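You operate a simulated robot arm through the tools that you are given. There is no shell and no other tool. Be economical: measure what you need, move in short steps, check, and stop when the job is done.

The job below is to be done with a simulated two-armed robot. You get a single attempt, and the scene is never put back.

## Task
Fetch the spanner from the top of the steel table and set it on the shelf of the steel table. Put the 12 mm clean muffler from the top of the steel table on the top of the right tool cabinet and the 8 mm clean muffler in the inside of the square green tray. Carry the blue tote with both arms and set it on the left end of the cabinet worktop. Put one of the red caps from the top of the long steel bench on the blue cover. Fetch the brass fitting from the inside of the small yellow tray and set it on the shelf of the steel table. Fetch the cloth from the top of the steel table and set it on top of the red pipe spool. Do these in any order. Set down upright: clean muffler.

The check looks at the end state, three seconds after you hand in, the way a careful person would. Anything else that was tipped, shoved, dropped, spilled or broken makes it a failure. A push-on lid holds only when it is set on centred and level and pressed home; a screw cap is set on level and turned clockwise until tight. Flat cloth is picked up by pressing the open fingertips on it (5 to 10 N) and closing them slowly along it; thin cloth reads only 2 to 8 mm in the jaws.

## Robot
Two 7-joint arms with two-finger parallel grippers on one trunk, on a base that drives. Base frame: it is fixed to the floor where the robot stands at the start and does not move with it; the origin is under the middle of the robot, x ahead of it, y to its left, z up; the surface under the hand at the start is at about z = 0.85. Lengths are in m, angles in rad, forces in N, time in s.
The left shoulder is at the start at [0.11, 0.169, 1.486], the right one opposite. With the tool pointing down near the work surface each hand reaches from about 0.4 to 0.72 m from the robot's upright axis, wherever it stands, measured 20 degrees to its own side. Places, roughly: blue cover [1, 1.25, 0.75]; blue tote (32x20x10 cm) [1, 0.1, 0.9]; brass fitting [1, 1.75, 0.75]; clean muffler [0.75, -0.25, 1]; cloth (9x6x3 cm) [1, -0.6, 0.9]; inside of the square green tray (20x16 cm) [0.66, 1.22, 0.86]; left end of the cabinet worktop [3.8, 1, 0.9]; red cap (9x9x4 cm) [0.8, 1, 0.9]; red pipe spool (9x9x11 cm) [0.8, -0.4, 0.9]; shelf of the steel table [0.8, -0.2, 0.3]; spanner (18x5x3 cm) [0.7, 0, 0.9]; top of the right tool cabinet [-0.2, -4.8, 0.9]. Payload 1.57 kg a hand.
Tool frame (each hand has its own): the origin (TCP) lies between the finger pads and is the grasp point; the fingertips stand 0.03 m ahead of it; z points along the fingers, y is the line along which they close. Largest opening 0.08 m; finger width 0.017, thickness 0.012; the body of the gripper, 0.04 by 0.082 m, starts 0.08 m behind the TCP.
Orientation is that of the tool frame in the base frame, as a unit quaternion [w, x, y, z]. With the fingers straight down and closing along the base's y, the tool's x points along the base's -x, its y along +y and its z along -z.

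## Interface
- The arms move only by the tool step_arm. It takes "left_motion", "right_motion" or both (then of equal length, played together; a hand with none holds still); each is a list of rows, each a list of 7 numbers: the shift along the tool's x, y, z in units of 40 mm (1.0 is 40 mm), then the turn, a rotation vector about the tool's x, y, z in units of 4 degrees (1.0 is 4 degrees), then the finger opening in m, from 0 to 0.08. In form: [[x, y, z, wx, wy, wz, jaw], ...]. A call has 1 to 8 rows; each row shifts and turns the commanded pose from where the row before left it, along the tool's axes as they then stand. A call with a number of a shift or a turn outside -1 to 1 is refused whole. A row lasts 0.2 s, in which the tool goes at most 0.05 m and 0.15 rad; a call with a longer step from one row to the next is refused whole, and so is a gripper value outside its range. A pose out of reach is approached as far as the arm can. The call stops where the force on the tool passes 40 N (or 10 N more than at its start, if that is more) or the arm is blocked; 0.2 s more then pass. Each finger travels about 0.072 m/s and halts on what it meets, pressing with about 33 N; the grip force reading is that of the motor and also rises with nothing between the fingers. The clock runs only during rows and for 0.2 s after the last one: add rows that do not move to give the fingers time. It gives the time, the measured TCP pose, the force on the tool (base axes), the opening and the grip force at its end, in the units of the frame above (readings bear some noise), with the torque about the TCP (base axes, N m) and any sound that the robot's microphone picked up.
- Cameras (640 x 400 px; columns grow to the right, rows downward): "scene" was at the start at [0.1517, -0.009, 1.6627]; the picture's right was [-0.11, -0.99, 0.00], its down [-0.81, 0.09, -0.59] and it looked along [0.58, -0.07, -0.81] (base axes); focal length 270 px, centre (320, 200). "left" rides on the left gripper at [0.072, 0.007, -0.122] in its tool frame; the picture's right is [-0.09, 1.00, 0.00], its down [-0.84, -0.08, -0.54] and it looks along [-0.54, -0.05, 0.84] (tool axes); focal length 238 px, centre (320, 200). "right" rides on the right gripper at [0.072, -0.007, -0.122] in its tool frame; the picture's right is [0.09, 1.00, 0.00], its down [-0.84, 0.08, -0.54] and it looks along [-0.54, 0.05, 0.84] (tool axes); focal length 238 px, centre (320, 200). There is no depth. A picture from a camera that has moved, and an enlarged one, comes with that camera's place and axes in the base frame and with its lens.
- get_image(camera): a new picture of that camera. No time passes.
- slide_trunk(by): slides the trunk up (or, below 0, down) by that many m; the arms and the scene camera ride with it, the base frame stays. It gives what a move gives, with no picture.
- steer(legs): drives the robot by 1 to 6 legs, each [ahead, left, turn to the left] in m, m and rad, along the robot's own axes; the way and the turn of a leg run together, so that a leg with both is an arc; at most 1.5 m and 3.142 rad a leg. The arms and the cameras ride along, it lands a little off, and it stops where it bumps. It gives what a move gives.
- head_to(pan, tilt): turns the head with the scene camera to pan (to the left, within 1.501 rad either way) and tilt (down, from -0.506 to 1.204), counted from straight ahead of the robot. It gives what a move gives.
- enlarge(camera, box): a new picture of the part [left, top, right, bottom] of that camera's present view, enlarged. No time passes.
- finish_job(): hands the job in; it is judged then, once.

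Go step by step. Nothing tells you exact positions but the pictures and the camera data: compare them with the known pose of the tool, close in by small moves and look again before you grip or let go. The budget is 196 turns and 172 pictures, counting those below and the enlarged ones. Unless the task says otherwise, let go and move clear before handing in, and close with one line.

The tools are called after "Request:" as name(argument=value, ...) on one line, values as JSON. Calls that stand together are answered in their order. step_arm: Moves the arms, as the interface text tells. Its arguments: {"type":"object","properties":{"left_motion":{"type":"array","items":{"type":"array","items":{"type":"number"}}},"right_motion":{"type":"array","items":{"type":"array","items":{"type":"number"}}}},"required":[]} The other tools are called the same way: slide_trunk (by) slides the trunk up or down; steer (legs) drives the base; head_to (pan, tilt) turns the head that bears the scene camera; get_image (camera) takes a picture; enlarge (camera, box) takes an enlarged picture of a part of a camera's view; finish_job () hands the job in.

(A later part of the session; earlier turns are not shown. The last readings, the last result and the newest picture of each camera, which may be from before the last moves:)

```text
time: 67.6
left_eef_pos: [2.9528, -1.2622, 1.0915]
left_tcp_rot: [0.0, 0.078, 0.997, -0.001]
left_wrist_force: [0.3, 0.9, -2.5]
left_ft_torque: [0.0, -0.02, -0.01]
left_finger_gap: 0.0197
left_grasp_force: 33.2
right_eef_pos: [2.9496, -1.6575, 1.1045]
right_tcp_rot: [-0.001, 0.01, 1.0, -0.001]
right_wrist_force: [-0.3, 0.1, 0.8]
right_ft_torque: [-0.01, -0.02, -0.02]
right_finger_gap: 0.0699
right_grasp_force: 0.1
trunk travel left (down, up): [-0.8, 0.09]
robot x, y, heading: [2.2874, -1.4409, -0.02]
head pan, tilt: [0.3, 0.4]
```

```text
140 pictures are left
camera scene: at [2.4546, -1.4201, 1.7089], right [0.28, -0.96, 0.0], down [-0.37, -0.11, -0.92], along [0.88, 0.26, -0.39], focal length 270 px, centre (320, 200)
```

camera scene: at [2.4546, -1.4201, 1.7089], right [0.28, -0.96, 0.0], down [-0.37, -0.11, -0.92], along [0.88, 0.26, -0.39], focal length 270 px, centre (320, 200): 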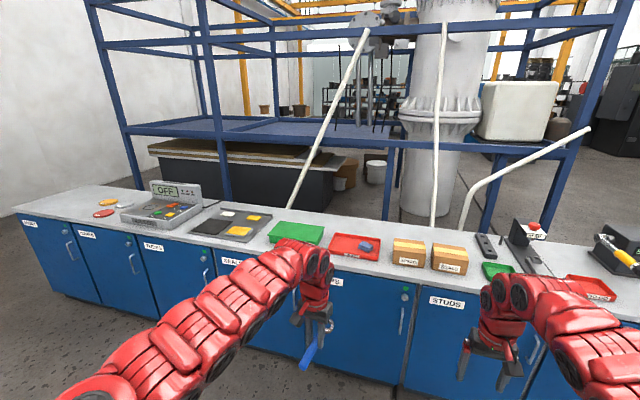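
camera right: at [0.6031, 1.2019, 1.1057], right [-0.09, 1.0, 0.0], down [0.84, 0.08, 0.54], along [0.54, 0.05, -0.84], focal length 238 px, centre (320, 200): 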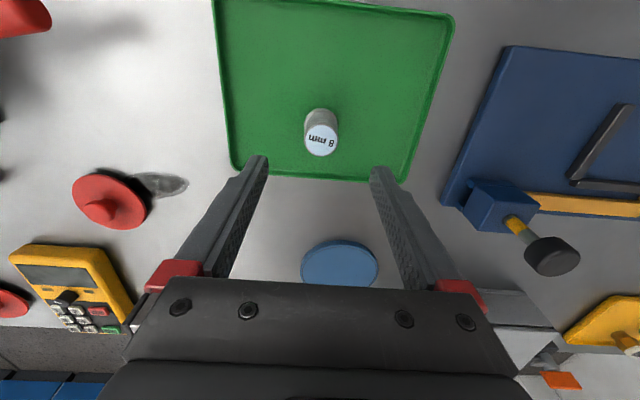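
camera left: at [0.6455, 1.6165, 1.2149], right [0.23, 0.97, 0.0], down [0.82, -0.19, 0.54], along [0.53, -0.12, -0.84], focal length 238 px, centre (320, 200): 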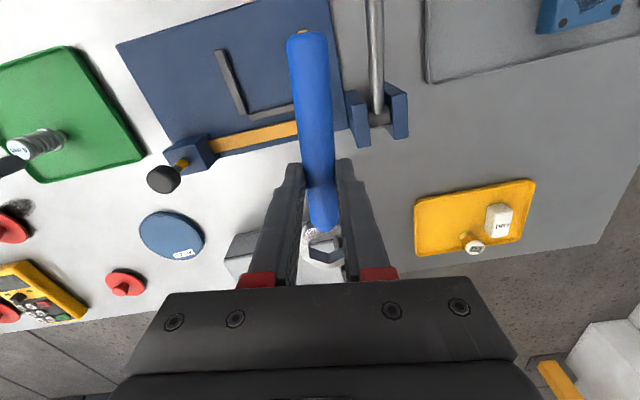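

Request:
steer(legs=[[0, 1.5, 0], [0, 0.89, 0], [0, 0, 3.14]])

Request:
head_to(pan=-0.2, tilt=0.6)

Request:
get_image(camera="scene")

```text
time: 86.7
left_eef_pos: [1.6549, 0.7384, 1.0923]
left_tcp_rot: [0.0, 0.998, -0.061, 0.0]
left_wrist_force: [-0.4, 0.5, -1.9]
left_ft_torque: [0.02, 0.04, 0.01]
left_finger_gap: 0.02
left_grasp_force: 32.8
right_eef_pos: [1.6425, 1.1322, 1.1032]
right_tcp_rot: [0.0, 1.0, 0.008, 0.001]
right_wrist_force: [-0.3, 0.2, -0.4]
right_ft_torque: [0.0, 0.01, 0.02]
right_finger_gap: 0.0702
right_grasp_force: 0.1
trunk travel left (down, up): [-0.8, 0.09]
robot x, y, heading: [2.3151, 0.9394, -3.124]
head pan, tilt: [0.3, 0.4]
```

```text
time: 87.6
left_eef_pos: [1.6548, 0.7375, 1.0917]
left_tcp_rot: [0.0, 0.998, -0.061, 0.0]
left_wrist_force: [-0.7, -0.3, -2.2]
left_ft_torque: [0.0, 0.0, -0.03]
left_finger_gap: 0.0198
left_grasp_force: 32.8
right_eef_pos: [1.6432, 1.1317, 1.1027]
right_tcp_rot: [0.001, 1.0, 0.007, 0.001]
right_wrist_force: [0.4, -0.4, 0.8]
right_ft_torque: [0.02, -0.02, -0.03]
right_finger_gap: 0.0699
right_grasp_force: 0.0
trunk travel left (down, up): [-0.8, 0.09]
robot x, y, heading: [2.3132, 0.9426, -3.125]
head pan, tilt: [-0.201, 0.6]
```

```text
139 pictures are left
camera scene: at [2.1445, 0.9553, 1.6907], right [0.18, 0.98, 0.0], down [0.56, -0.1, -0.83], along [-0.81, 0.15, -0.56], focal length 270 px, centre (320, 200)
```

scene: 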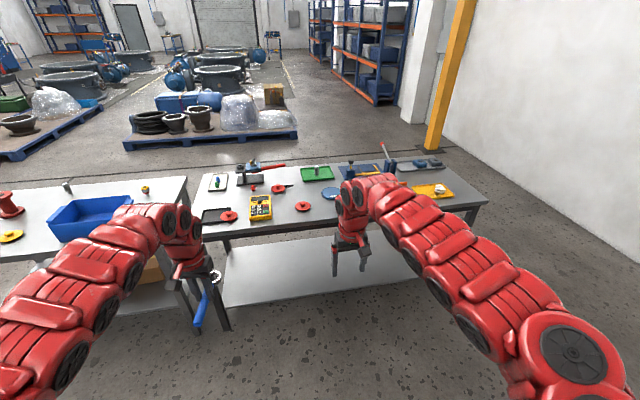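

Request:
steer(legs=[[0.7, -0.02, -0.0166]])

Request:
get_image(camera="right")

```text
time: 91.5
left_eef_pos: [0.9418, 0.7592, 1.0925]
left_tcp_rot: [0.0, 0.998, -0.067, 0.0]
left_wrist_force: [-0.4, 0.2, -2.2]
left_ft_torque: [-0.03, 0.01, 0.01]
left_finger_gap: 0.0199
left_grasp_force: 32.8
right_eef_pos: [0.9379, 1.1541, 1.104]
right_tcp_rot: [0.0, 1.0, 0.001, 0.001]
right_wrist_force: [-0.1, -0.3, 0.1]
right_ft_torque: [0.0, -0.01, -0.01]
right_finger_gap: 0.0699
right_grasp_force: 0.0
trunk travel left (down, up): [-0.8, 0.09]
robot x, y, heading: [1.6047, 0.9557, -3.143]
head pan, tilt: [-0.201, 0.6]
```

```text
138 pictures are left
camera right: at [1.0088, 1.1618, 1.2248], right [0.09, -1.0, 0.0], down [-0.84, -0.08, 0.54], along [-0.54, -0.05, -0.84], focal length 238 px, centre (320, 200)
```

right: 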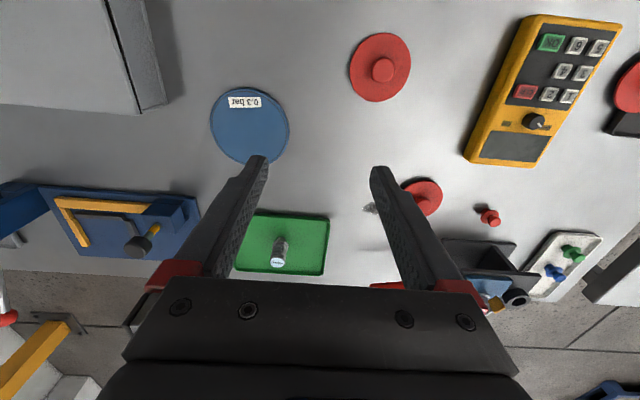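

Request:
step_arm(right_motion=[[0, 0.6, 0.9, 0, 0, 0, 0.07], [0, 0.6, 0.9, 0, 0, 0, 0.07], [0.1, 0.63, 0.9, 0, 0, 0, 0.07], [0.6, 0, 0.5, 0, 0, 0, 0.07], [0.65, 0, 0, 0, 0, 0, 0.07]])

Request:
get_image(camera="right")

```text
time: 92.7
left_eef_pos: [0.9427, 0.7601, 1.0925]
left_tcp_rot: [0.001, 0.998, -0.068, -0.001]
left_wrist_force: [-0.6, -0.4, -2.1]
left_ft_torque: [-0.01, 0.03, -0.01]
left_finger_gap: 0.02
left_grasp_force: 32.9
right_eef_pos: [0.9879, 1.0811, 0.9742]
right_tcp_rot: [0.0, 1.0, 0.001, 0.002]
right_wrist_force: [-0.4, 0.0, 0.1]
right_ft_torque: [0.0, 0.03, 0.03]
right_finger_gap: 0.0701
right_grasp_force: 0.0
right hand out of reach, approached as far as the arm can: row 5
trunk travel left (down, up): [-0.8, 0.09]
robot x, y, heading: [1.6061, 0.9555, -3.137]
head pan, tilt: [-0.201, 0.6]
```

```text
137 pictures are left
camera right: at [1.0595, 1.0886, 1.0951], right [0.09, -1.0, 0.0], down [-0.84, -0.08, 0.54], along [-0.54, -0.05, -0.84], focal length 238 px, centre (320, 200)
```

right: 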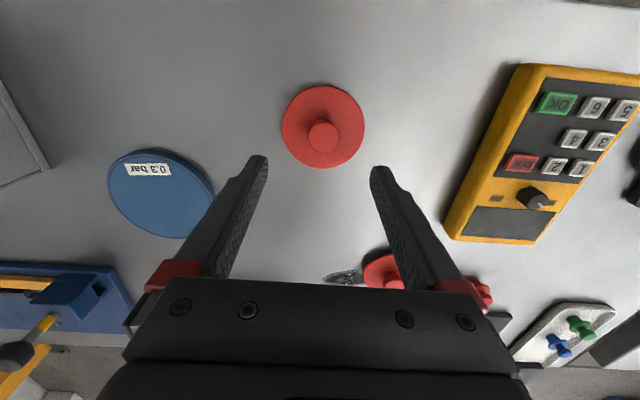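

Request:
step_arm(right_motion=[[0.06, 0.02, 1, 0, 0, 0, 0.07], [0.06, 0, 0.7, 0, 0, 0, 0.06], [0, 0, 0.15, 0, 0, 0, 0.05]])

Request:
get_image(camera="right")

```text
time: 93.5
left_eef_pos: [0.942, 0.76, 1.0911]
left_tcp_rot: [0.001, 0.998, -0.068, 0.0]
left_wrist_force: [0.0, 0.5, -1.6]
left_ft_torque: [0.0, 0.01, -0.02]
left_finger_gap: 0.0198
left_grasp_force: 33.1
right_eef_pos: [0.9915, 1.0798, 0.8983]
right_tcp_rot: [0.0, 1.0, 0.001, 0.002]
right_wrist_force: [-0.9, -1.0, -0.1]
right_ft_torque: [0.02, 0.0, -0.04]
right_finger_gap: 0.05
right_grasp_force: 0.1
trunk travel left (down, up): [-0.8, 0.09]
robot x, y, heading: [1.6039, 0.9556, -3.143]
head pan, tilt: [-0.201, 0.6]
```

```text
136 pictures are left
camera right: at [1.0637, 1.0876, 1.0202], right [0.09, -1.0, 0.0], down [-0.84, -0.08, 0.54], along [-0.54, -0.05, -0.84], focal length 238 px, centre (320, 200)
```

right: 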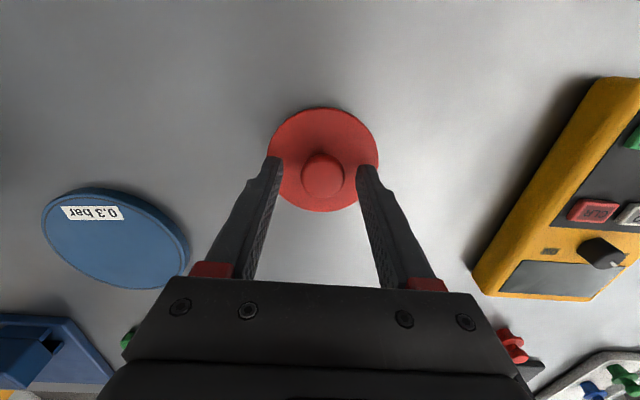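

Request:
step_arm(right_motion=[[0, 0, 0.15, 0, 0, 0, 0.05], [0, 0, 0, 0, 0, 0, 0.005], [0, 0, 0, 0, 0, 0, 0.005], [0, 0, 0, 0, 0, 0, 0.005]])

Request:
get_image(camera="right")

```text
time: 94.5
left_eef_pos: [0.9423, 0.7595, 1.0927]
left_tcp_rot: [0.0, 0.998, -0.069, 0.0]
left_wrist_force: [-0.2, 0.9, -1.7]
left_ft_torque: [-0.02, 0.03, 0.0]
left_finger_gap: 0.02
left_grasp_force: 33.1
right_eef_pos: [0.9923, 1.0792, 0.8927]
right_tcp_rot: [0.0, 1.0, 0.0, 0.001]
right_wrist_force: [-0.8, 0.6, 0.6]
right_ft_torque: [-0.02, -0.01, 0.02]
right_finger_gap: 0.028
right_grasp_force: 33.0
trunk travel left (down, up): [-0.8, 0.09]
robot x, y, heading: [1.6067, 0.9544, -3.139]
head pan, tilt: [-0.201, 0.6]
```

```text
135 pictures are left
camera right: at [1.0636, 1.0871, 1.0144], right [0.09, -1.0, 0.0], down [-0.84, -0.08, 0.54], along [-0.54, -0.05, -0.84], focal length 238 px, centre (320, 200)
```

right: 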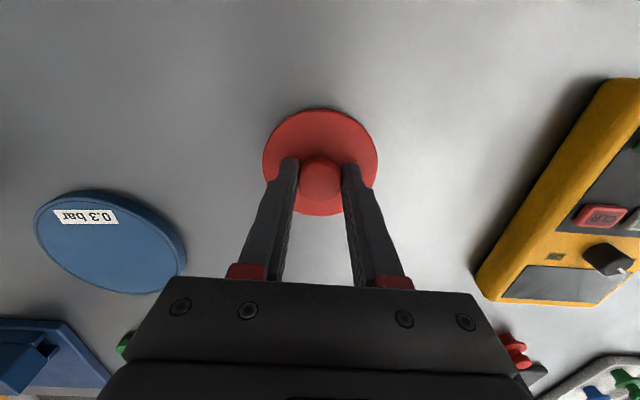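

Request:
step_arm(right_motion=[[-0.1, 0, -1, 0, 0, 0, 0.005], [-0.2, 0, -1, 0, 0, 0, 0.005], [-0.2, 0, -0.5, 0, 0, 0, 0.005]])

Request:
steer(legs=[[0.07, -0.16, 0]])

Request:
get_image(camera="right")

```text
time: 95.3
left_eef_pos: [0.9424, 0.7596, 1.0915]
left_tcp_rot: [0.0, 0.998, -0.068, -0.001]
left_wrist_force: [-0.1, 0.0, -1.1]
left_ft_torque: [-0.01, -0.01, 0.0]
left_finger_gap: 0.0198
left_grasp_force: 33.0
right_eef_pos: [0.9736, 1.0786, 0.9927]
right_tcp_rot: [0.0, 1.0, 0.001, 0.002]
right_wrist_force: [-0.4, 0.6, -0.8]
right_ft_torque: [0.0, -0.02, -0.01]
right_finger_gap: 0.0281
right_grasp_force: 32.7
trunk travel left (down, up): [-0.8, 0.09]
robot x, y, heading: [1.6061, 0.9558, -3.132]
head pan, tilt: [-0.201, 0.6]
```

```text
time: 96.8
left_eef_pos: [0.8736, 0.9161, 1.0914]
left_tcp_rot: [-0.001, 0.998, -0.068, -0.001]
left_wrist_force: [-0.7, 0.2, -1.1]
left_ft_torque: [-0.03, 0.02, 0.0]
left_finger_gap: 0.0198
left_grasp_force: 33.0
right_eef_pos: [0.904, 1.2357, 0.9917]
right_tcp_rot: [-0.001, 1.0, 0.003, 0.001]
right_wrist_force: [0.2, 0.5, -0.3]
right_ft_torque: [0.01, 0.0, 0.04]
right_finger_gap: 0.0278
right_grasp_force: 33.2
trunk travel left (down, up): [-0.8, 0.09]
robot x, y, heading: [1.5327, 1.1142, -3.136]
head pan, tilt: [-0.201, 0.6]
```

```text
134 pictures are left
camera right: at [0.9749, 1.2438, 1.1142], right [0.1, -1.0, 0.0], down [-0.84, -0.08, 0.54], along [-0.54, -0.05, -0.84], focal length 238 px, centre (320, 200)
```

right: 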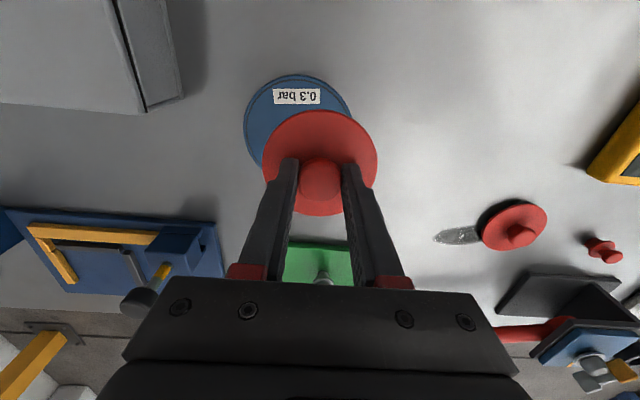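

Request:
step_arm(right_motion=[[0, -0.55, 0, 0, 0, 0, 0.005], [0.03, 0, 0.8, 0, 0, 0, 0.005], [0, 0, 0.8, 0, 0, 0, 0.005]])

Request:
get_image(camera="right")

```text
time: 97.6
left_eef_pos: [0.8714, 0.9186, 1.0924]
left_tcp_rot: [0.0, 0.998, -0.067, 0.001]
left_wrist_force: [-0.6, -0.8, -2.0]
left_ft_torque: [-0.01, 0.02, 0.0]
left_finger_gap: 0.0197
left_grasp_force: 33.1
right_eef_pos: [0.9031, 1.2601, 0.9276]
right_tcp_rot: [0.0, 1.0, 0.003, 0.001]
right_wrist_force: [-0.1, -0.8, 0.2]
right_ft_torque: [-0.03, -0.02, 0.02]
right_finger_gap: 0.0279
right_grasp_force: 33.2
trunk travel left (down, up): [-0.8, 0.09]
robot x, y, heading: [1.5329, 1.1146, -3.139]
head pan, tilt: [-0.201, 0.6]
```

```text
133 pictures are left
camera right: at [0.9747, 1.2682, 1.0489], right [0.1, -1.0, 0.0], down [-0.84, -0.08, 0.54], along [-0.54, -0.05, -0.84], focal length 238 px, centre (320, 200)
```

right: 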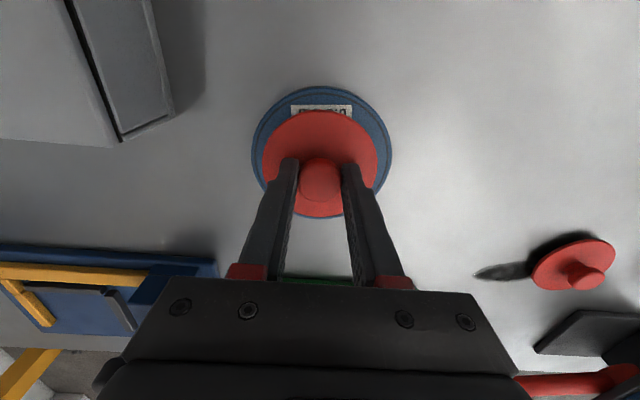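

Request:
step_arm(right_motion=[[0.03, 0, 0.2, 0, 0, 0, 0.005], [0, 0, 0.06, 0, 0, 0, 0.005], [0, 0, 0.06, 0, 0, 0, 0.005]])

Request:
get_image(camera="right")

```text
time: 98.4
left_eef_pos: [0.8729, 0.9177, 1.0918]
left_tcp_rot: [0.0, 0.998, -0.067, 0.0]
left_wrist_force: [-0.2, 1.3, -1.6]
left_ft_torque: [-0.01, -0.01, -0.01]
left_finger_gap: 0.0197
left_grasp_force: 32.8
right_eef_pos: [0.906, 1.2589, 0.9156]
right_tcp_rot: [0.0, 1.0, 0.003, 0.001]
right_wrist_force: [-0.8, -0.2, -0.9]
right_ft_torque: [0.01, 0.01, -0.02]
right_finger_gap: 0.0279
right_grasp_force: 33.0
trunk travel left (down, up): [-0.8, 0.09]
robot x, y, heading: [1.5326, 1.1109, -3.136]
head pan, tilt: [-0.201, 0.6]
```

```text
132 pictures are left
camera right: at [0.9772, 1.2667, 1.0371], right [0.1, -1.0, 0.0], down [-0.84, -0.08, 0.54], along [-0.54, -0.05, -0.84], focal length 238 px, centre (320, 200)
```

right: 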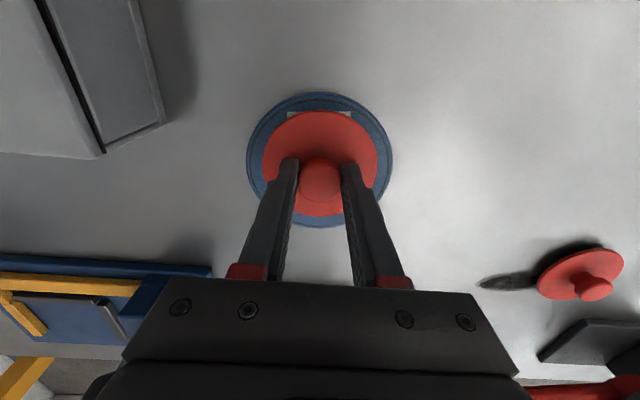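

Request:
step_arm(right_motion=[[0, 0, 0.05, 0, 0, 0, 0.005], [0, 0, 0.05, 0, 0, 0, 0.005]])

Request:
step_arm(right_motion=[[0, 0, 0.04, 0, 0, 0, 0.005], [0, 0, 0.04, 0, 0, 0, 0.005]])

```text
time: 99.0
left_eef_pos: [0.8712, 0.9173, 1.0939]
left_tcp_rot: [0.0, 0.998, -0.067, 0.0]
left_wrist_force: [0.3, -0.6, -2.6]
left_ft_torque: [-0.03, 0.03, -0.03]
left_finger_gap: 0.0198
left_grasp_force: 32.8
right_eef_pos: [0.9057, 1.2595, 0.9113]
right_tcp_rot: [0.0, 1.0, 0.002, 0.001]
right_wrist_force: [0.1, -0.1, -0.4]
right_ft_torque: [0.01, 0.0, -0.02]
right_finger_gap: 0.0281
right_grasp_force: 33.2
trunk travel left (down, up): [-0.8, 0.09]
robot x, y, heading: [1.536, 1.1149, -3.136]
head pan, tilt: [-0.201, 0.6]
```

```text
time: 99.6
left_eef_pos: [0.8718, 0.9176, 1.0928]
left_tcp_rot: [0.0, 0.998, -0.067, 0.0]
left_wrist_force: [0.0, 0.0, -1.6]
left_ft_torque: [-0.01, 0.02, -0.02]
left_finger_gap: 0.0197
left_grasp_force: 32.8
right_eef_pos: [0.9058, 1.2591, 0.9082]
right_tcp_rot: [0.0, 1.0, 0.002, 0.001]
right_wrist_force: [0.4, 0.0, 0.0]
right_ft_torque: [0.03, 0.03, -0.02]
right_finger_gap: 0.0281
right_grasp_force: 33.2
trunk travel left (down, up): [-0.8, 0.09]
robot x, y, heading: [1.534, 1.1135, -3.137]
head pan, tilt: [-0.201, 0.6]
```

Request:
step_arm(right_motion=[[0, 0, 0.04, 0, 0, 0, 0.005], [0, 0, 0.03, 0, 0, 0, 0.005]])

Request:
get_image(camera="right")

```text
time: 100.2
left_eef_pos: [0.8718, 0.918, 1.0925]
left_tcp_rot: [0.0, 0.998, -0.067, 0.0]
left_wrist_force: [-1.3, -0.2, -1.9]
left_ft_torque: [0.04, 0.04, -0.04]
left_finger_gap: 0.0197
left_grasp_force: 32.6
right_eef_pos: [0.9055, 1.2599, 0.905]
right_tcp_rot: [0.0, 1.0, 0.003, 0.002]
right_wrist_force: [-0.3, -0.2, -0.4]
right_ft_torque: [-0.03, 0.02, 0.01]
right_finger_gap: 0.0279
right_grasp_force: 32.7
trunk travel left (down, up): [-0.8, 0.09]
robot x, y, heading: [1.5293, 1.1153, -3.139]
head pan, tilt: [-0.201, 0.6]
```

```text
131 pictures are left
camera right: at [0.9767, 1.267, 1.027], right [0.1, -1.0, 0.0], down [-0.84, -0.08, 0.54], along [-0.54, -0.05, -0.84], focal length 238 px, centre (320, 200)
```

right: 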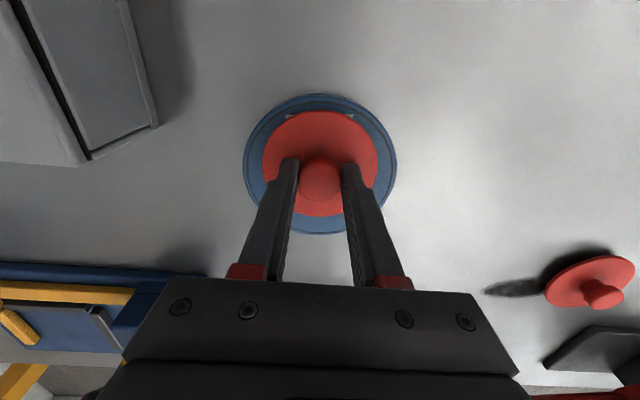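

Request:
step_arm(right_motion=[[0, 0, 0.04, 0, 0, 0, 0.005], [0, 0, 0.03, 0, 0, 0, 0.005]])

```text
time: 100.8
left_eef_pos: [0.8724, 0.917, 1.0929]
left_tcp_rot: [0.0, 0.998, -0.067, -0.001]
left_wrist_force: [0.0, -0.3, -2.3]
left_ft_torque: [-0.01, 0.03, 0.01]
left_finger_gap: 0.0196
left_grasp_force: 33.0
right_eef_pos: [0.9054, 1.2597, 0.9044]
right_tcp_rot: [0.001, 1.0, 0.002, 0.0]
right_wrist_force: [-0.6, 0.8, 10.3]
right_ft_torque: [0.13, 0.01, -0.02]
right_finger_gap: 0.028
right_grasp_force: 33.2
trunk travel left (down, up): [-0.8, 0.09]
robot x, y, heading: [1.5329, 1.113, -3.136]
head pan, tilt: [-0.201, 0.6]
```

Contact. Release and rise.

Request:
step_arm(right_motion=[[0, 0, -0.01, 0, 0, 0, 0.02], [0, 0, 0, 0, 0, 0, 0.045], [0, 0, 0, 0, 0, 0, 0.06], [0, 0, -0.6, 0, 0, 0, 0.07], [0, 0, -1, 0, 0, 0, 0.07], [-0.2, 0, -1, 0, 0, 0, 0.07], [-0.4, 0, -1, 0, 0, 0, 0.07], [-0.4, 0, -1, 0, 0, 0, 0.07]])

Request:
get_image(camera="right")

```text
time: 102.6
left_eef_pos: [0.8717, 0.9181, 1.0921]
left_tcp_rot: [0.0, 0.998, -0.067, 0.0]
left_wrist_force: [0.6, 0.4, -1.5]
left_ft_torque: [-0.03, -0.01, 0.02]
left_finger_gap: 0.0199
left_grasp_force: 32.5
right_eef_pos: [0.8615, 1.2593, 1.0805]
right_tcp_rot: [0.0, 1.0, 0.001, 0.002]
right_wrist_force: [-0.1, 0.0, -0.2]
right_ft_torque: [0.01, -0.01, 0.03]
right_finger_gap: 0.07
right_grasp_force: 0.2
right hand out of reach, approached as far as the arm can: row 5
trunk travel left (down, up): [-0.8, 0.09]
robot x, y, heading: [1.5333, 1.1173, -3.131]
head pan, tilt: [-0.201, 0.6]
```

```text
130 pictures are left
camera right: at [0.9313, 1.2673, 1.2025], right [0.1, -1.0, 0.0], down [-0.84, -0.08, 0.54], along [-0.54, -0.05, -0.84], focal length 238 px, centre (320, 200)
```

right: 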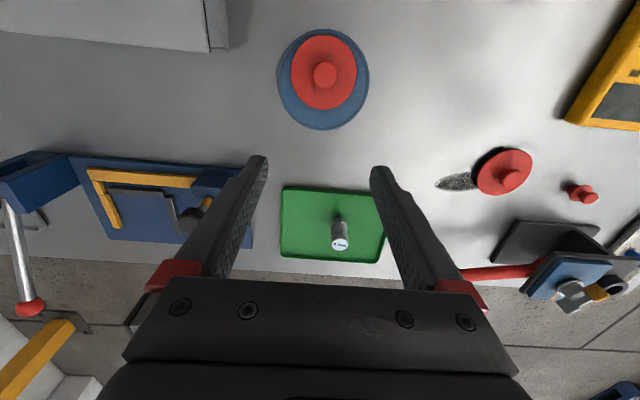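

Request:
enlarge(camera="right", box=[240, 10, 400, 140])

Request:
enlarge(camera="scene", box=[200, 150, 440, 300])

```text
3.08 times, centred on (320, 75) of right
camera zoom: at [0.9313, 1.2673, 1.2025], right [0.1, -1.0, 0.0], down [-0.84, -0.08, 0.54], along [-0.54, -0.05, -0.84], focal length 733 px, centre (320, 585)
```

zoom: 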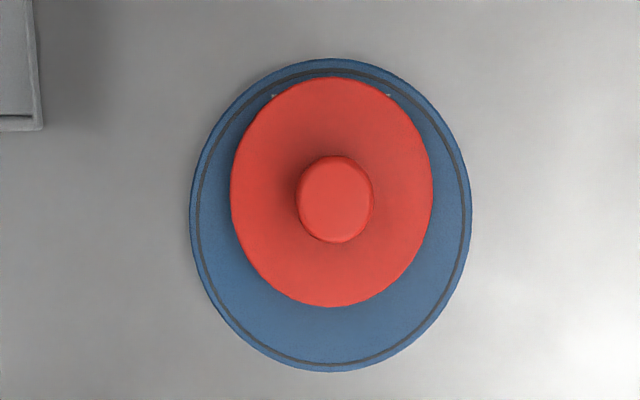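

```text
2.67 times, centred on (320, 225) of scene
camera zoom: at [1.3651, 1.1297, 1.6906], right [0.19, 0.98, 0.0], down [0.55, -0.11, -0.82], along [-0.81, 0.16, -0.57], focal length 719 px, centre (320, 133)
```

zoom: 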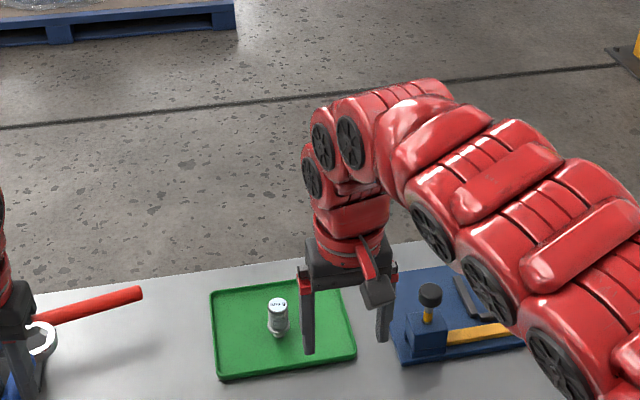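

Cap sits fully on the cover. Next, the brass fitting in the yellow tray.

Request:
steer(legs=[[-0.12, -0.5, 0]])

Request:
get_image(camera="right")

```text
time: 105.6
left_eef_pos: [0.9882, 1.4227, 1.0924]
left_tcp_rot: [0.0, 0.998, -0.068, 0.0]
left_wrist_force: [0.8, -0.2, -1.7]
left_ft_torque: [0.03, 0.02, 0.0]
left_finger_gap: 0.0199
left_grasp_force: 32.5
right_eef_pos: [0.9764, 1.7642, 1.0804]
right_tcp_rot: [0.0, 1.0, 0.0, 0.002]
right_wrist_force: [0.0, -0.6, -1.4]
right_ft_torque: [-0.01, 0.0, 0.04]
right_finger_gap: 0.0701
right_grasp_force: 0.0
trunk travel left (down, up): [-0.8, 0.09]
robot x, y, heading: [1.6481, 1.6146, -3.139]
head pan, tilt: [-0.201, 0.6]
```

```text
127 pictures are left
camera right: at [1.0486, 1.7721, 1.2022], right [0.09, -1.0, 0.0], down [-0.84, -0.08, 0.54], along [-0.54, -0.05, -0.84], focal length 238 px, centre (320, 200)
```

right: 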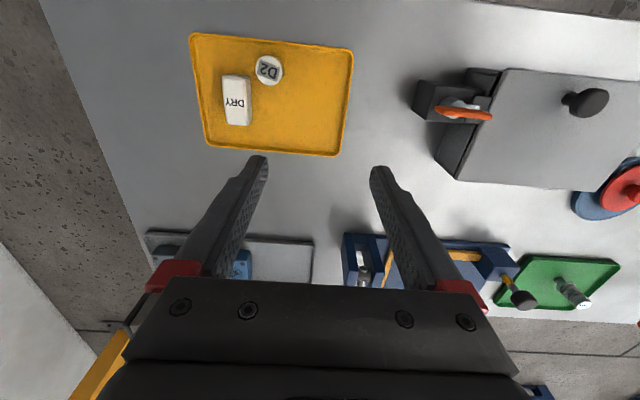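

Request:
enlarge(camera="right", box=[180, 20, 370, 165])

Request:
enlarge(camera="left", box=[0, 0, 320, 200])

```text
2.76 times, centred on (275, 92) of right
camera zoom: at [1.0486, 1.7721, 1.2022], right [0.09, -1.0, 0.0], down [-0.84, -0.08, 0.54], along [-0.54, -0.05, -0.84], focal length 658 px, centre (444, 497)
```

zoom: 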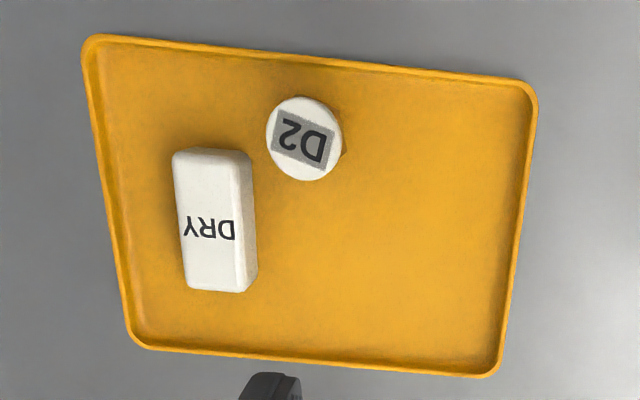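

```text
2.00 times, centred on (160, 100) of left
camera zoom: at [1.0584, 1.405, 1.2146], right [-0.23, -0.97, 0.0], down [-0.82, 0.19, 0.54], along [-0.53, 0.12, -0.84], focal length 477 px, centre (640, 400)
```

zoom: 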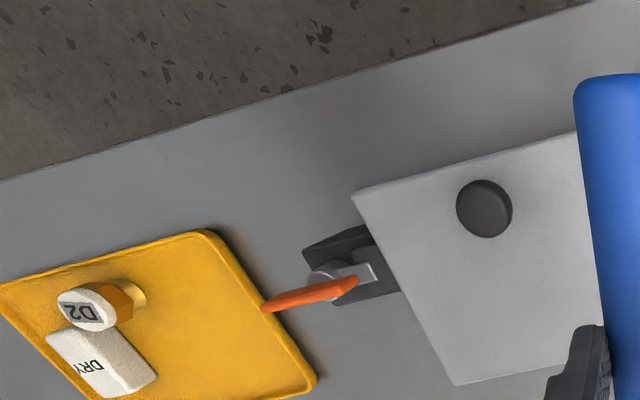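

Request:
step_arm(right_motion=[[0, -0.55, 0.7, 0, 0, 0, 0.07], [0, -0.55, 0.7, 0, 0, 0, 0.07], [0.3, -0.55, 0.7, 0, 0, 0, 0.07], [0.4, 0, 0.3, 0, 0, 0, 0.07], [0.45, 0, 0.3, 0, 0, 0, 0.07], [0, 0, 0, 0, 0, 1, 0.07], [0, 0, 0, 0, 0, 1, 0.07], [0, 0, 0, 0, 0, 1, 0.07]])

Request:
step_arm(right_motion=[[0, 0, 0, 0, 0, 1, 0.07], [0, 0, 0, 0, 0, 1, 0.07], [0, 0, 0, 0, 0, 1, 0.07], [0, 0, 0, 0, 0, 1, 0.07], [0, 0, 0, 0, 0, 1, 0.07], [0, 0, 0, 0, 0, 1, 0.07], [0, 0, 0, 0, 0, 1, 0.07], [0, 0, 0, 0, 0, 1, 0.06]])

Request:
get_image(camera="right")

```text
time: 107.4
left_eef_pos: [0.9882, 1.4252, 1.0917]
left_tcp_rot: [0.0, 0.998, -0.069, 0.0]
left_wrist_force: [-0.5, 0.9, -2.2]
left_ft_torque: [0.0, -0.01, -0.03]
left_finger_gap: 0.0196
left_grasp_force: 32.5
right_eef_pos: [1.0245, 1.8309, 0.9739]
right_tcp_rot: [0.001, 0.994, -0.105, 0.002]
right_wrist_force: [-0.4, 0.2, 0.3]
right_ft_torque: [-0.04, 0.01, 0.0]
right_finger_gap: 0.0701
right_grasp_force: 0.0
trunk travel left (down, up): [-0.8, 0.09]
robot x, y, heading: [1.6481, 1.6144, -3.138]
head pan, tilt: [-0.201, 0.6]
```

```text
time: 109.2
left_eef_pos: [0.9878, 1.4221, 1.0925]
left_tcp_rot: [0.0, 0.998, -0.069, -0.001]
left_wrist_force: [0.4, -0.2, -1.4]
left_ft_torque: [0.0, 0.02, 0.02]
left_finger_gap: 0.0196
left_grasp_force: 33.2
right_eef_pos: [1.0242, 1.8298, 0.9723]
right_tcp_rot: [0.0, 0.927, -0.374, 0.001]
right_wrist_force: [1.1, -0.3, -0.1]
right_ft_torque: [-0.01, 0.01, -0.02]
right_finger_gap: 0.0602
right_grasp_force: 0.1
trunk travel left (down, up): [-0.8, 0.09]
robot x, y, heading: [1.6522, 1.6195, -3.136]
head pan, tilt: [-0.201, 0.6]
```

```text
124 pictures are left
camera right: at [1.0795, 1.7869, 1.0941], right [-0.63, -0.78, 0.0], down [-0.66, 0.53, 0.54], along [-0.42, 0.34, -0.84], focal length 238 px, centre (320, 200)
```

right: 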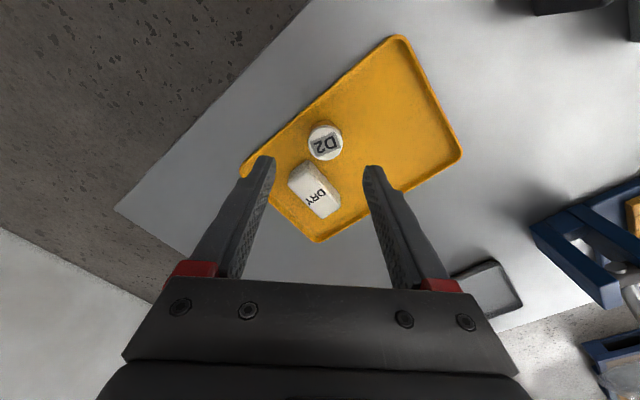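

Request:
step_arm(right_motion=[[0, 0.12, 0, 0, 0, -1, 0.05], [0, 0, 0, 0, 0, -1, 0.05], [0, 0, 0, 0, 0, -1, 0.046], [0, 0, 0.4, 0, 0, -1, 0.046], [0, 0, 0.4, 0, 0, 0, 0.046]])

Request:
get_image(camera="right")

```text
time: 110.4
left_eef_pos: [0.9885, 1.423, 1.0913]
left_tcp_rot: [0.0, 0.998, -0.069, 0.001]
left_wrist_force: [-0.3, -0.3, -1.8]
left_ft_torque: [0.0, 0.01, -0.02]
left_finger_gap: 0.0199
left_grasp_force: 33.3
right_eef_pos: [1.0192, 1.8276, 0.9402]
right_tcp_rot: [-0.001, 0.971, -0.24, 0.002]
right_wrist_force: [-0.1, -0.3, -0.5]
right_ft_torque: [0.03, -0.02, -0.02]
right_finger_gap: 0.0459
right_grasp_force: 0.0
trunk travel left (down, up): [-0.8, 0.09]
robot x, y, heading: [1.6484, 1.6154, -3.141]
head pan, tilt: [-0.201, 0.6]
```

```text
123 pictures are left
camera right: at [1.0861, 1.8005, 1.0622], right [-0.39, -0.92, 0.0], down [-0.78, 0.32, 0.54], along [-0.5, 0.21, -0.84], focal length 238 px, centre (320, 200)
```

right: 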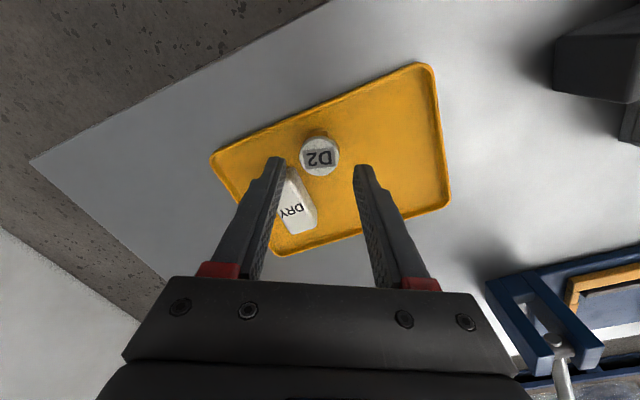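

Request:
step_arm(right_motion=[[0.04, 0, 0.6, 0, 0, 0, 0.046], [0, 0, 0.4, 0, 0, 0, 0.046], [0, 0, 0.18, 0, 0, 0, 0.046]])

Request:
get_image(camera="right")

```text
time: 111.2
left_eef_pos: [0.9878, 1.4241, 1.0915]
left_tcp_rot: [0.001, 0.998, -0.068, 0.0]
left_wrist_force: [1.1, -0.4, -2.0]
left_ft_torque: [0.01, -0.03, -0.01]
left_finger_gap: 0.0199
left_grasp_force: 33.3
right_eef_pos: [1.0223, 1.8257, 0.8933]
right_tcp_rot: [0.0, 0.97, -0.242, 0.001]
right_wrist_force: [0.3, 1.0, -0.4]
right_ft_torque: [0.0, -0.02, 0.0]
right_finger_gap: 0.0462
right_grasp_force: 0.1
trunk travel left (down, up): [-0.8, 0.09]
robot x, y, heading: [1.6514, 1.6176, -3.141]
head pan, tilt: [-0.201, 0.6]
```

```text
122 pictures are left
camera right: at [1.0877, 1.8, 1.0155], right [-0.39, -0.92, 0.0], down [-0.78, 0.32, 0.54], along [-0.5, 0.21, -0.84], focal length 238 px, centre (320, 200)
```

right: 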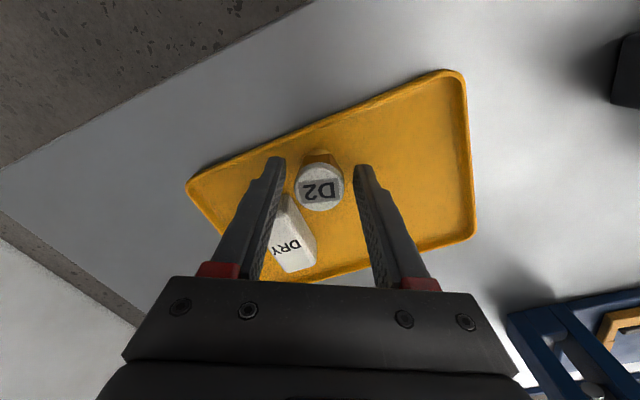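

Request:
step_arm(right_motion=[[0, 0, 0, 0, 0, 0, 0.005], [0, 0, 0, 0, 0, 0, 0.005], [0, 0, 0, 0, 0, 0, 0.005], [0, 0, -0.4, 0, 0, 0, 0.005], [0, 0, -0.8, 0, 0, 0, 0.005], [-0.2, 0, -1, 0, 0, 0, 0.005], [-0.3, 0, -1, 0, 0, 0, 0.005], [-0.3, 0, -1, 0, 0, 0, 0.005]])

Request:
get_image(camera="right")

```text
time: 113.0
left_eef_pos: [0.9884, 1.4212, 1.0916]
left_tcp_rot: [-0.002, 0.998, -0.068, 0.0]
left_wrist_force: [0.4, 0.6, -3.2]
left_ft_torque: [0.01, 0.0, 0.0]
left_finger_gap: 0.0198
left_grasp_force: 33.3
right_eef_pos: [0.9914, 1.8398, 1.0635]
right_tcp_rot: [-0.001, 0.97, -0.242, 0.001]
right_wrist_force: [0.3, -0.1, -0.3]
right_ft_torque: [-0.02, -0.04, 0.01]
right_finger_gap: 0.0311
right_grasp_force: 32.7
trunk travel left (down, up): [-0.8, 0.09]
robot x, y, heading: [1.6495, 1.6178, -3.143]
head pan, tilt: [-0.201, 0.6]
```

```text
121 pictures are left
camera right: at [1.058, 1.8131, 1.1843], right [-0.38, -0.92, 0.0], down [-0.78, 0.32, 0.54], along [-0.5, 0.21, -0.84], focal length 238 px, centre (320, 200)
```

right: 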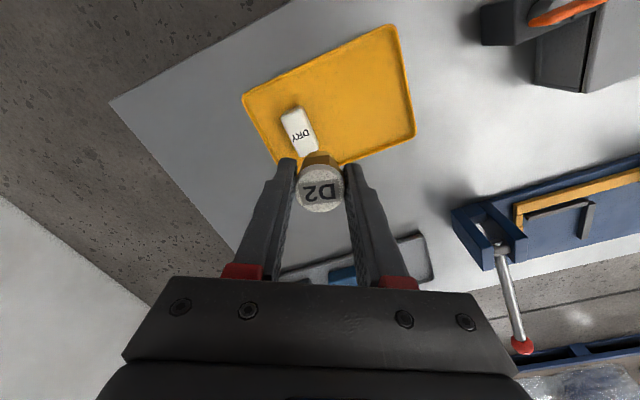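

Brass fitting in hand. Back off and go behind the steel table to view its shelf.

Request:
steer(legs=[[-0.55, 0, 0], [0, 1.5, 0], [0, 0.3, 0]])

Request:
head_to(pan=0, tilt=0.75)

Request:
get_image(camera="scene")

```text
time: 124.8
left_eef_pos: [1.5321, -0.3518, 1.0926]
left_tcp_rot: [0.0, 0.997, -0.076, -0.001]
left_wrist_force: [0.3, 0.0, -1.9]
left_ft_torque: [0.01, 0.01, 0.01]
left_finger_gap: 0.0197
left_grasp_force: 32.8
right_eef_pos: [1.5423, 0.0676, 1.0617]
right_tcp_rot: [0.0, 0.969, -0.249, 0.0]
right_wrist_force: [-0.5, -0.1, -1.2]
right_ft_torque: [-0.01, -0.03, -0.02]
right_finger_gap: 0.0306
right_grasp_force: 33.1
trunk travel left (down, up): [-0.8, 0.09]
robot x, y, heading: [2.1991, -0.1683, 3.124]
head pan, tilt: [-0.201, 0.6]
```

```text
time: 125.5
left_eef_pos: [1.532, -0.354, 1.0926]
left_tcp_rot: [0.0, 0.997, -0.075, 0.001]
left_wrist_force: [-0.7, -0.2, -1.9]
left_ft_torque: [0.06, -0.02, 0.0]
left_finger_gap: 0.0199
left_grasp_force: 32.6
right_eef_pos: [1.5422, 0.066, 1.062]
right_tcp_rot: [-0.001, 0.969, -0.249, 0.001]
right_wrist_force: [0.0, 0.6, -0.8]
right_ft_torque: [0.01, -0.02, -0.01]
right_finger_gap: 0.0305
right_grasp_force: 32.9
trunk travel left (down, up): [-0.8, 0.09]
robot x, y, heading: [2.199, -0.1692, 3.128]
head pan, tilt: [0.0, 0.75]
```

```text
120 pictures are left
camera scene: at [2.0326, -0.1678, 1.6778], right [0.01, 1.0, 0.0], down [0.68, -0.01, -0.73], along [-0.73, 0.01, -0.68], focal length 270 px, centre (320, 200)
```

scene: 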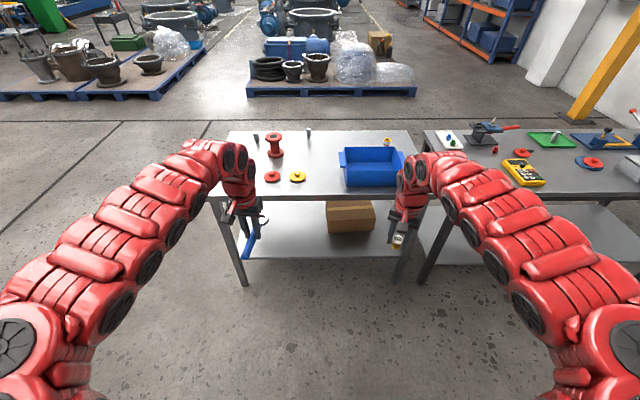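

The shelf has a carton at y≈-0.12…0.17; the area to its left is free. I'll shift, lower the trunk clear of the table, and look.

Request:
steer(legs=[[0, 0.18, 0.014]])

Request:
slide_trunk(by=-0.66)

Request:
head_to(pan=0, tilt=0.45)

Request:
get_image(camera="scene")

Request:
get_image(camera="left")

```text
time: 127.0
left_eef_pos: [1.5352, -0.5396, 1.0929]
left_tcp_rot: [0.001, 0.998, -0.07, 0.0]
left_wrist_force: [-0.5, 0.0, -2.3]
left_ft_torque: [0.02, 0.01, -0.04]
left_finger_gap: 0.0197
left_grasp_force: 33.0
right_eef_pos: [1.539, -0.1217, 1.0616]
right_tcp_rot: [0.0, 0.97, -0.243, 0.001]
right_wrist_force: [-0.1, 0.0, -1.0]
right_ft_torque: [-0.02, -0.02, -0.02]
right_finger_gap: 0.03
right_grasp_force: 32.8
trunk travel left (down, up): [-0.8, 0.09]
robot x, y, heading: [2.1969, -0.3475, -3.143]
head pan, tilt: [0.0, 0.75]
```

```text
refused: -0.66 is not a number from -0.4 to 0.4
```

```text
time: 127.8
left_eef_pos: [1.534, -0.5419, 1.0912]
left_tcp_rot: [0.0, 0.998, -0.07, 0.0]
left_wrist_force: [0.1, -0.2, -1.6]
left_ft_torque: [0.0, -0.01, -0.06]
left_finger_gap: 0.02
left_grasp_force: 32.6
right_eef_pos: [1.5378, -0.1218, 1.0631]
right_tcp_rot: [0.0, 0.97, -0.242, 0.001]
right_wrist_force: [-0.2, 0.6, -1.4]
right_ft_torque: [0.02, 0.0, -0.02]
right_finger_gap: 0.0303
right_grasp_force: 32.8
trunk travel left (down, up): [-0.8, 0.09]
robot x, y, heading: [2.1966, -0.3502, -3.142]
head pan, tilt: [0.0, 0.45]
```

```text
119 pictures are left
camera scene: at [2.0224, -0.35, 1.7041], right [0.0, 1.0, 0.0], down [0.44, 0.0, -0.9], along [-0.9, 0.0, -0.44], focal length 270 px, centre (320, 200)
```

scene: 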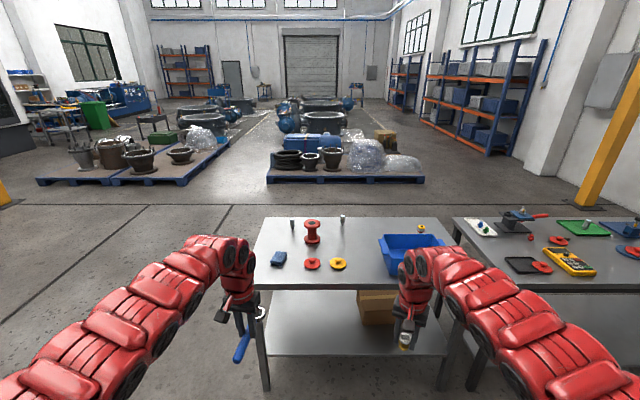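

```text
118 pictures are left
camera left: at [1.6038, -0.5593, 1.2146], right [-0.23, -0.97, 0.0], down [-0.82, 0.19, 0.54], along [-0.53, 0.12, -0.84], focal length 238 px, centre (320, 200)
```

left: 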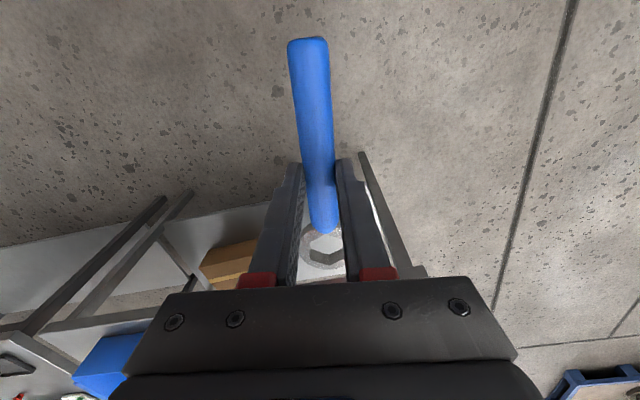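

Request:
step_arm(left_motion=[[0, -0.4, 0, 0, 0, 0, 0.005], [0, -0.4, 0, 0, 0, 0, 0.005], [0, -0.4, 0, 0, 0, 0, 0.005], [0, 0, 0, 0, 0, 0, 0.005], [0, 0, 0, 0, 0, 0, 0.005], [0, 0, 0, 0, 0, 0, 0.005], [0, 0, 0, 0, 0, 0, 0.005]], right_motion=[[0, 0, 0, 0, 0, -1, 0.005], [0, 0, 0, 0, 0, -1, 0.005], [0, 0, 0, 0, 0, -1, 0.005], [0, 0, 0, 0, 0, -1, 0.005], [0, 0.9, 0, 0, 0, -1, 0.005], [0, 0.9, 0, 0, 0, -1, 0.005], [0, 0.9, 0, 0, 0, -1, 0.005]])

Request:
slide_trunk(by=-0.35)

Request:
slide_trunk(by=-0.32)

Request:
get_image(camera="scene")

Request:
get_image(camera="right")

```text
time: 129.4
left_eef_pos: [1.5405, -0.4935, 1.0918]
left_tcp_rot: [-0.001, 0.997, -0.071, 0.001]
left_wrist_force: [-0.6, 0.0, -2.3]
left_ft_torque: [0.02, -0.03, 0.03]
left_finger_gap: 0.0198
left_grasp_force: 33.1
right_eef_pos: [1.5235, -0.2307, 1.0613]
right_tcp_rot: [0.0, 1.0, 0.0, 0.001]
right_wrist_force: [0.1, 0.3, -1.4]
right_ft_torque: [0.01, -0.01, -0.01]
right_finger_gap: 0.0303
right_grasp_force: 33.9
trunk travel left (down, up): [-0.8, 0.09]
robot x, y, heading: [2.1971, -0.3452, 3.14]
head pan, tilt: [0.0, 0.45]
```

```text
time: 132.9
left_eef_pos: [1.5403, -0.492, 0.7425]
left_tcp_rot: [0.0, 0.998, -0.07, 0.0]
left_wrist_force: [-0.4, -0.3, -1.7]
left_ft_torque: [0.02, 0.0, 0.01]
left_finger_gap: 0.0197
left_grasp_force: 33.0
right_eef_pos: [1.5227, -0.2284, 0.7113]
right_tcp_rot: [0.0, 1.0, -0.002, 0.001]
right_wrist_force: [0.7, -0.4, -1.9]
right_ft_torque: [-0.01, 0.01, -0.02]
right_finger_gap: 0.0301
right_grasp_force: 33.3
trunk travel left (down, up): [-0.45, 0.44]
robot x, y, heading: [2.1948, -0.3469, -3.142]
head pan, tilt: [0.0, 0.45]
```

```text
time: 136.0
left_eef_pos: [1.5407, -0.4932, 0.4221]
left_tcp_rot: [0.0, 0.998, -0.071, 0.0]
left_wrist_force: [-0.2, -0.2, -1.7]
left_ft_torque: [0.03, 0.01, 0.04]
left_finger_gap: 0.02
left_grasp_force: 33.3
right_eef_pos: [1.5232, -0.2284, 0.3911]
right_tcp_rot: [0.0, 1.0, -0.001, 0.001]
right_wrist_force: [-0.2, 0.6, -1.5]
right_ft_torque: [-0.02, 0.03, -0.02]
right_finger_gap: 0.0301
right_grasp_force: 33.0
trunk travel left (down, up): [-0.13, 0.76]
robot x, y, heading: [2.1964, -0.3463, -3.138]
head pan, tilt: [0.0, 0.45]
```

```text
117 pictures are left
camera scene: at [2.0229, -0.349, 1.0343], right [0.0, 1.0, 0.0], down [0.44, 0.0, -0.9], along [-0.9, 0.0, -0.44], focal length 270 px, centre (320, 200)
```

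scene: 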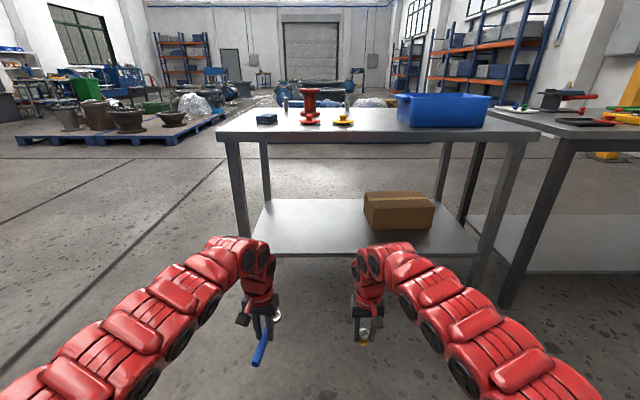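

```text
116 pictures are left
camera right: at [1.595, -0.2208, 0.5136], right [0.09, -1.0, 0.0], down [-0.84, -0.08, 0.54], along [-0.54, -0.05, -0.84], focal length 238 px, centre (320, 200)
```

right: 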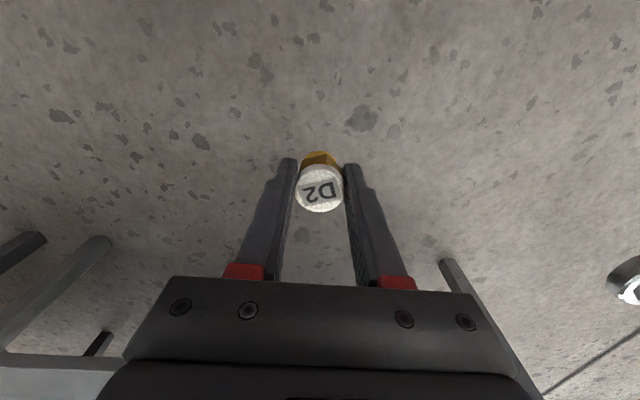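

Request:
steer(legs=[[0.4, 0, 0]])

Request:
get_image(camera="scene")

Request:
get_image(camera="left")

```text
time: 138.5
left_eef_pos: [1.143, -0.4901, 0.4219]
left_tcp_rot: [-0.001, 0.998, -0.07, 0.001]
left_wrist_force: [0.3, -0.4, -1.6]
left_ft_torque: [-0.04, 0.03, 0.0]
left_finger_gap: 0.0196
left_grasp_force: 32.2
right_eef_pos: [1.1259, -0.2272, 0.3923]
right_tcp_rot: [0.0, 1.0, -0.001, 0.001]
right_wrist_force: [0.5, 0.4, -2.1]
right_ft_torque: [0.03, -0.04, -0.01]
right_finger_gap: 0.0302
right_grasp_force: 32.4
trunk travel left (down, up): [-0.13, 0.76]
robot x, y, heading: [1.7968, -0.3488, 3.138]
head pan, tilt: [0.0, 0.45]
```

```text
115 pictures are left
camera scene: at [1.6238, -0.3485, 1.0342], right [0.0, 1.0, 0.0], down [0.44, 0.0, -0.9], along [-0.9, 0.0, -0.44], focal length 270 px, centre (320, 200)
```

scene: 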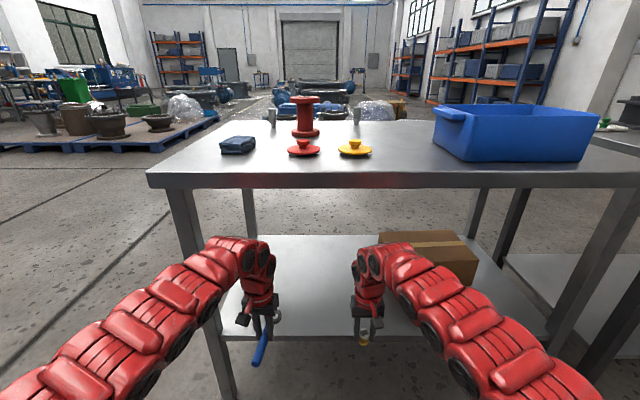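

```text
114 pictures are left
camera left: at [1.2118, -0.51, 0.5444], right [-0.23, -0.97, 0.0], down [-0.82, 0.19, 0.54], along [-0.53, 0.13, -0.84], focal length 238 px, centre (320, 200)
```

left: 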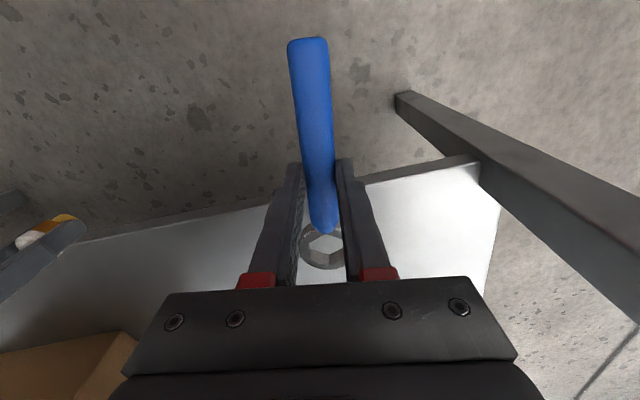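

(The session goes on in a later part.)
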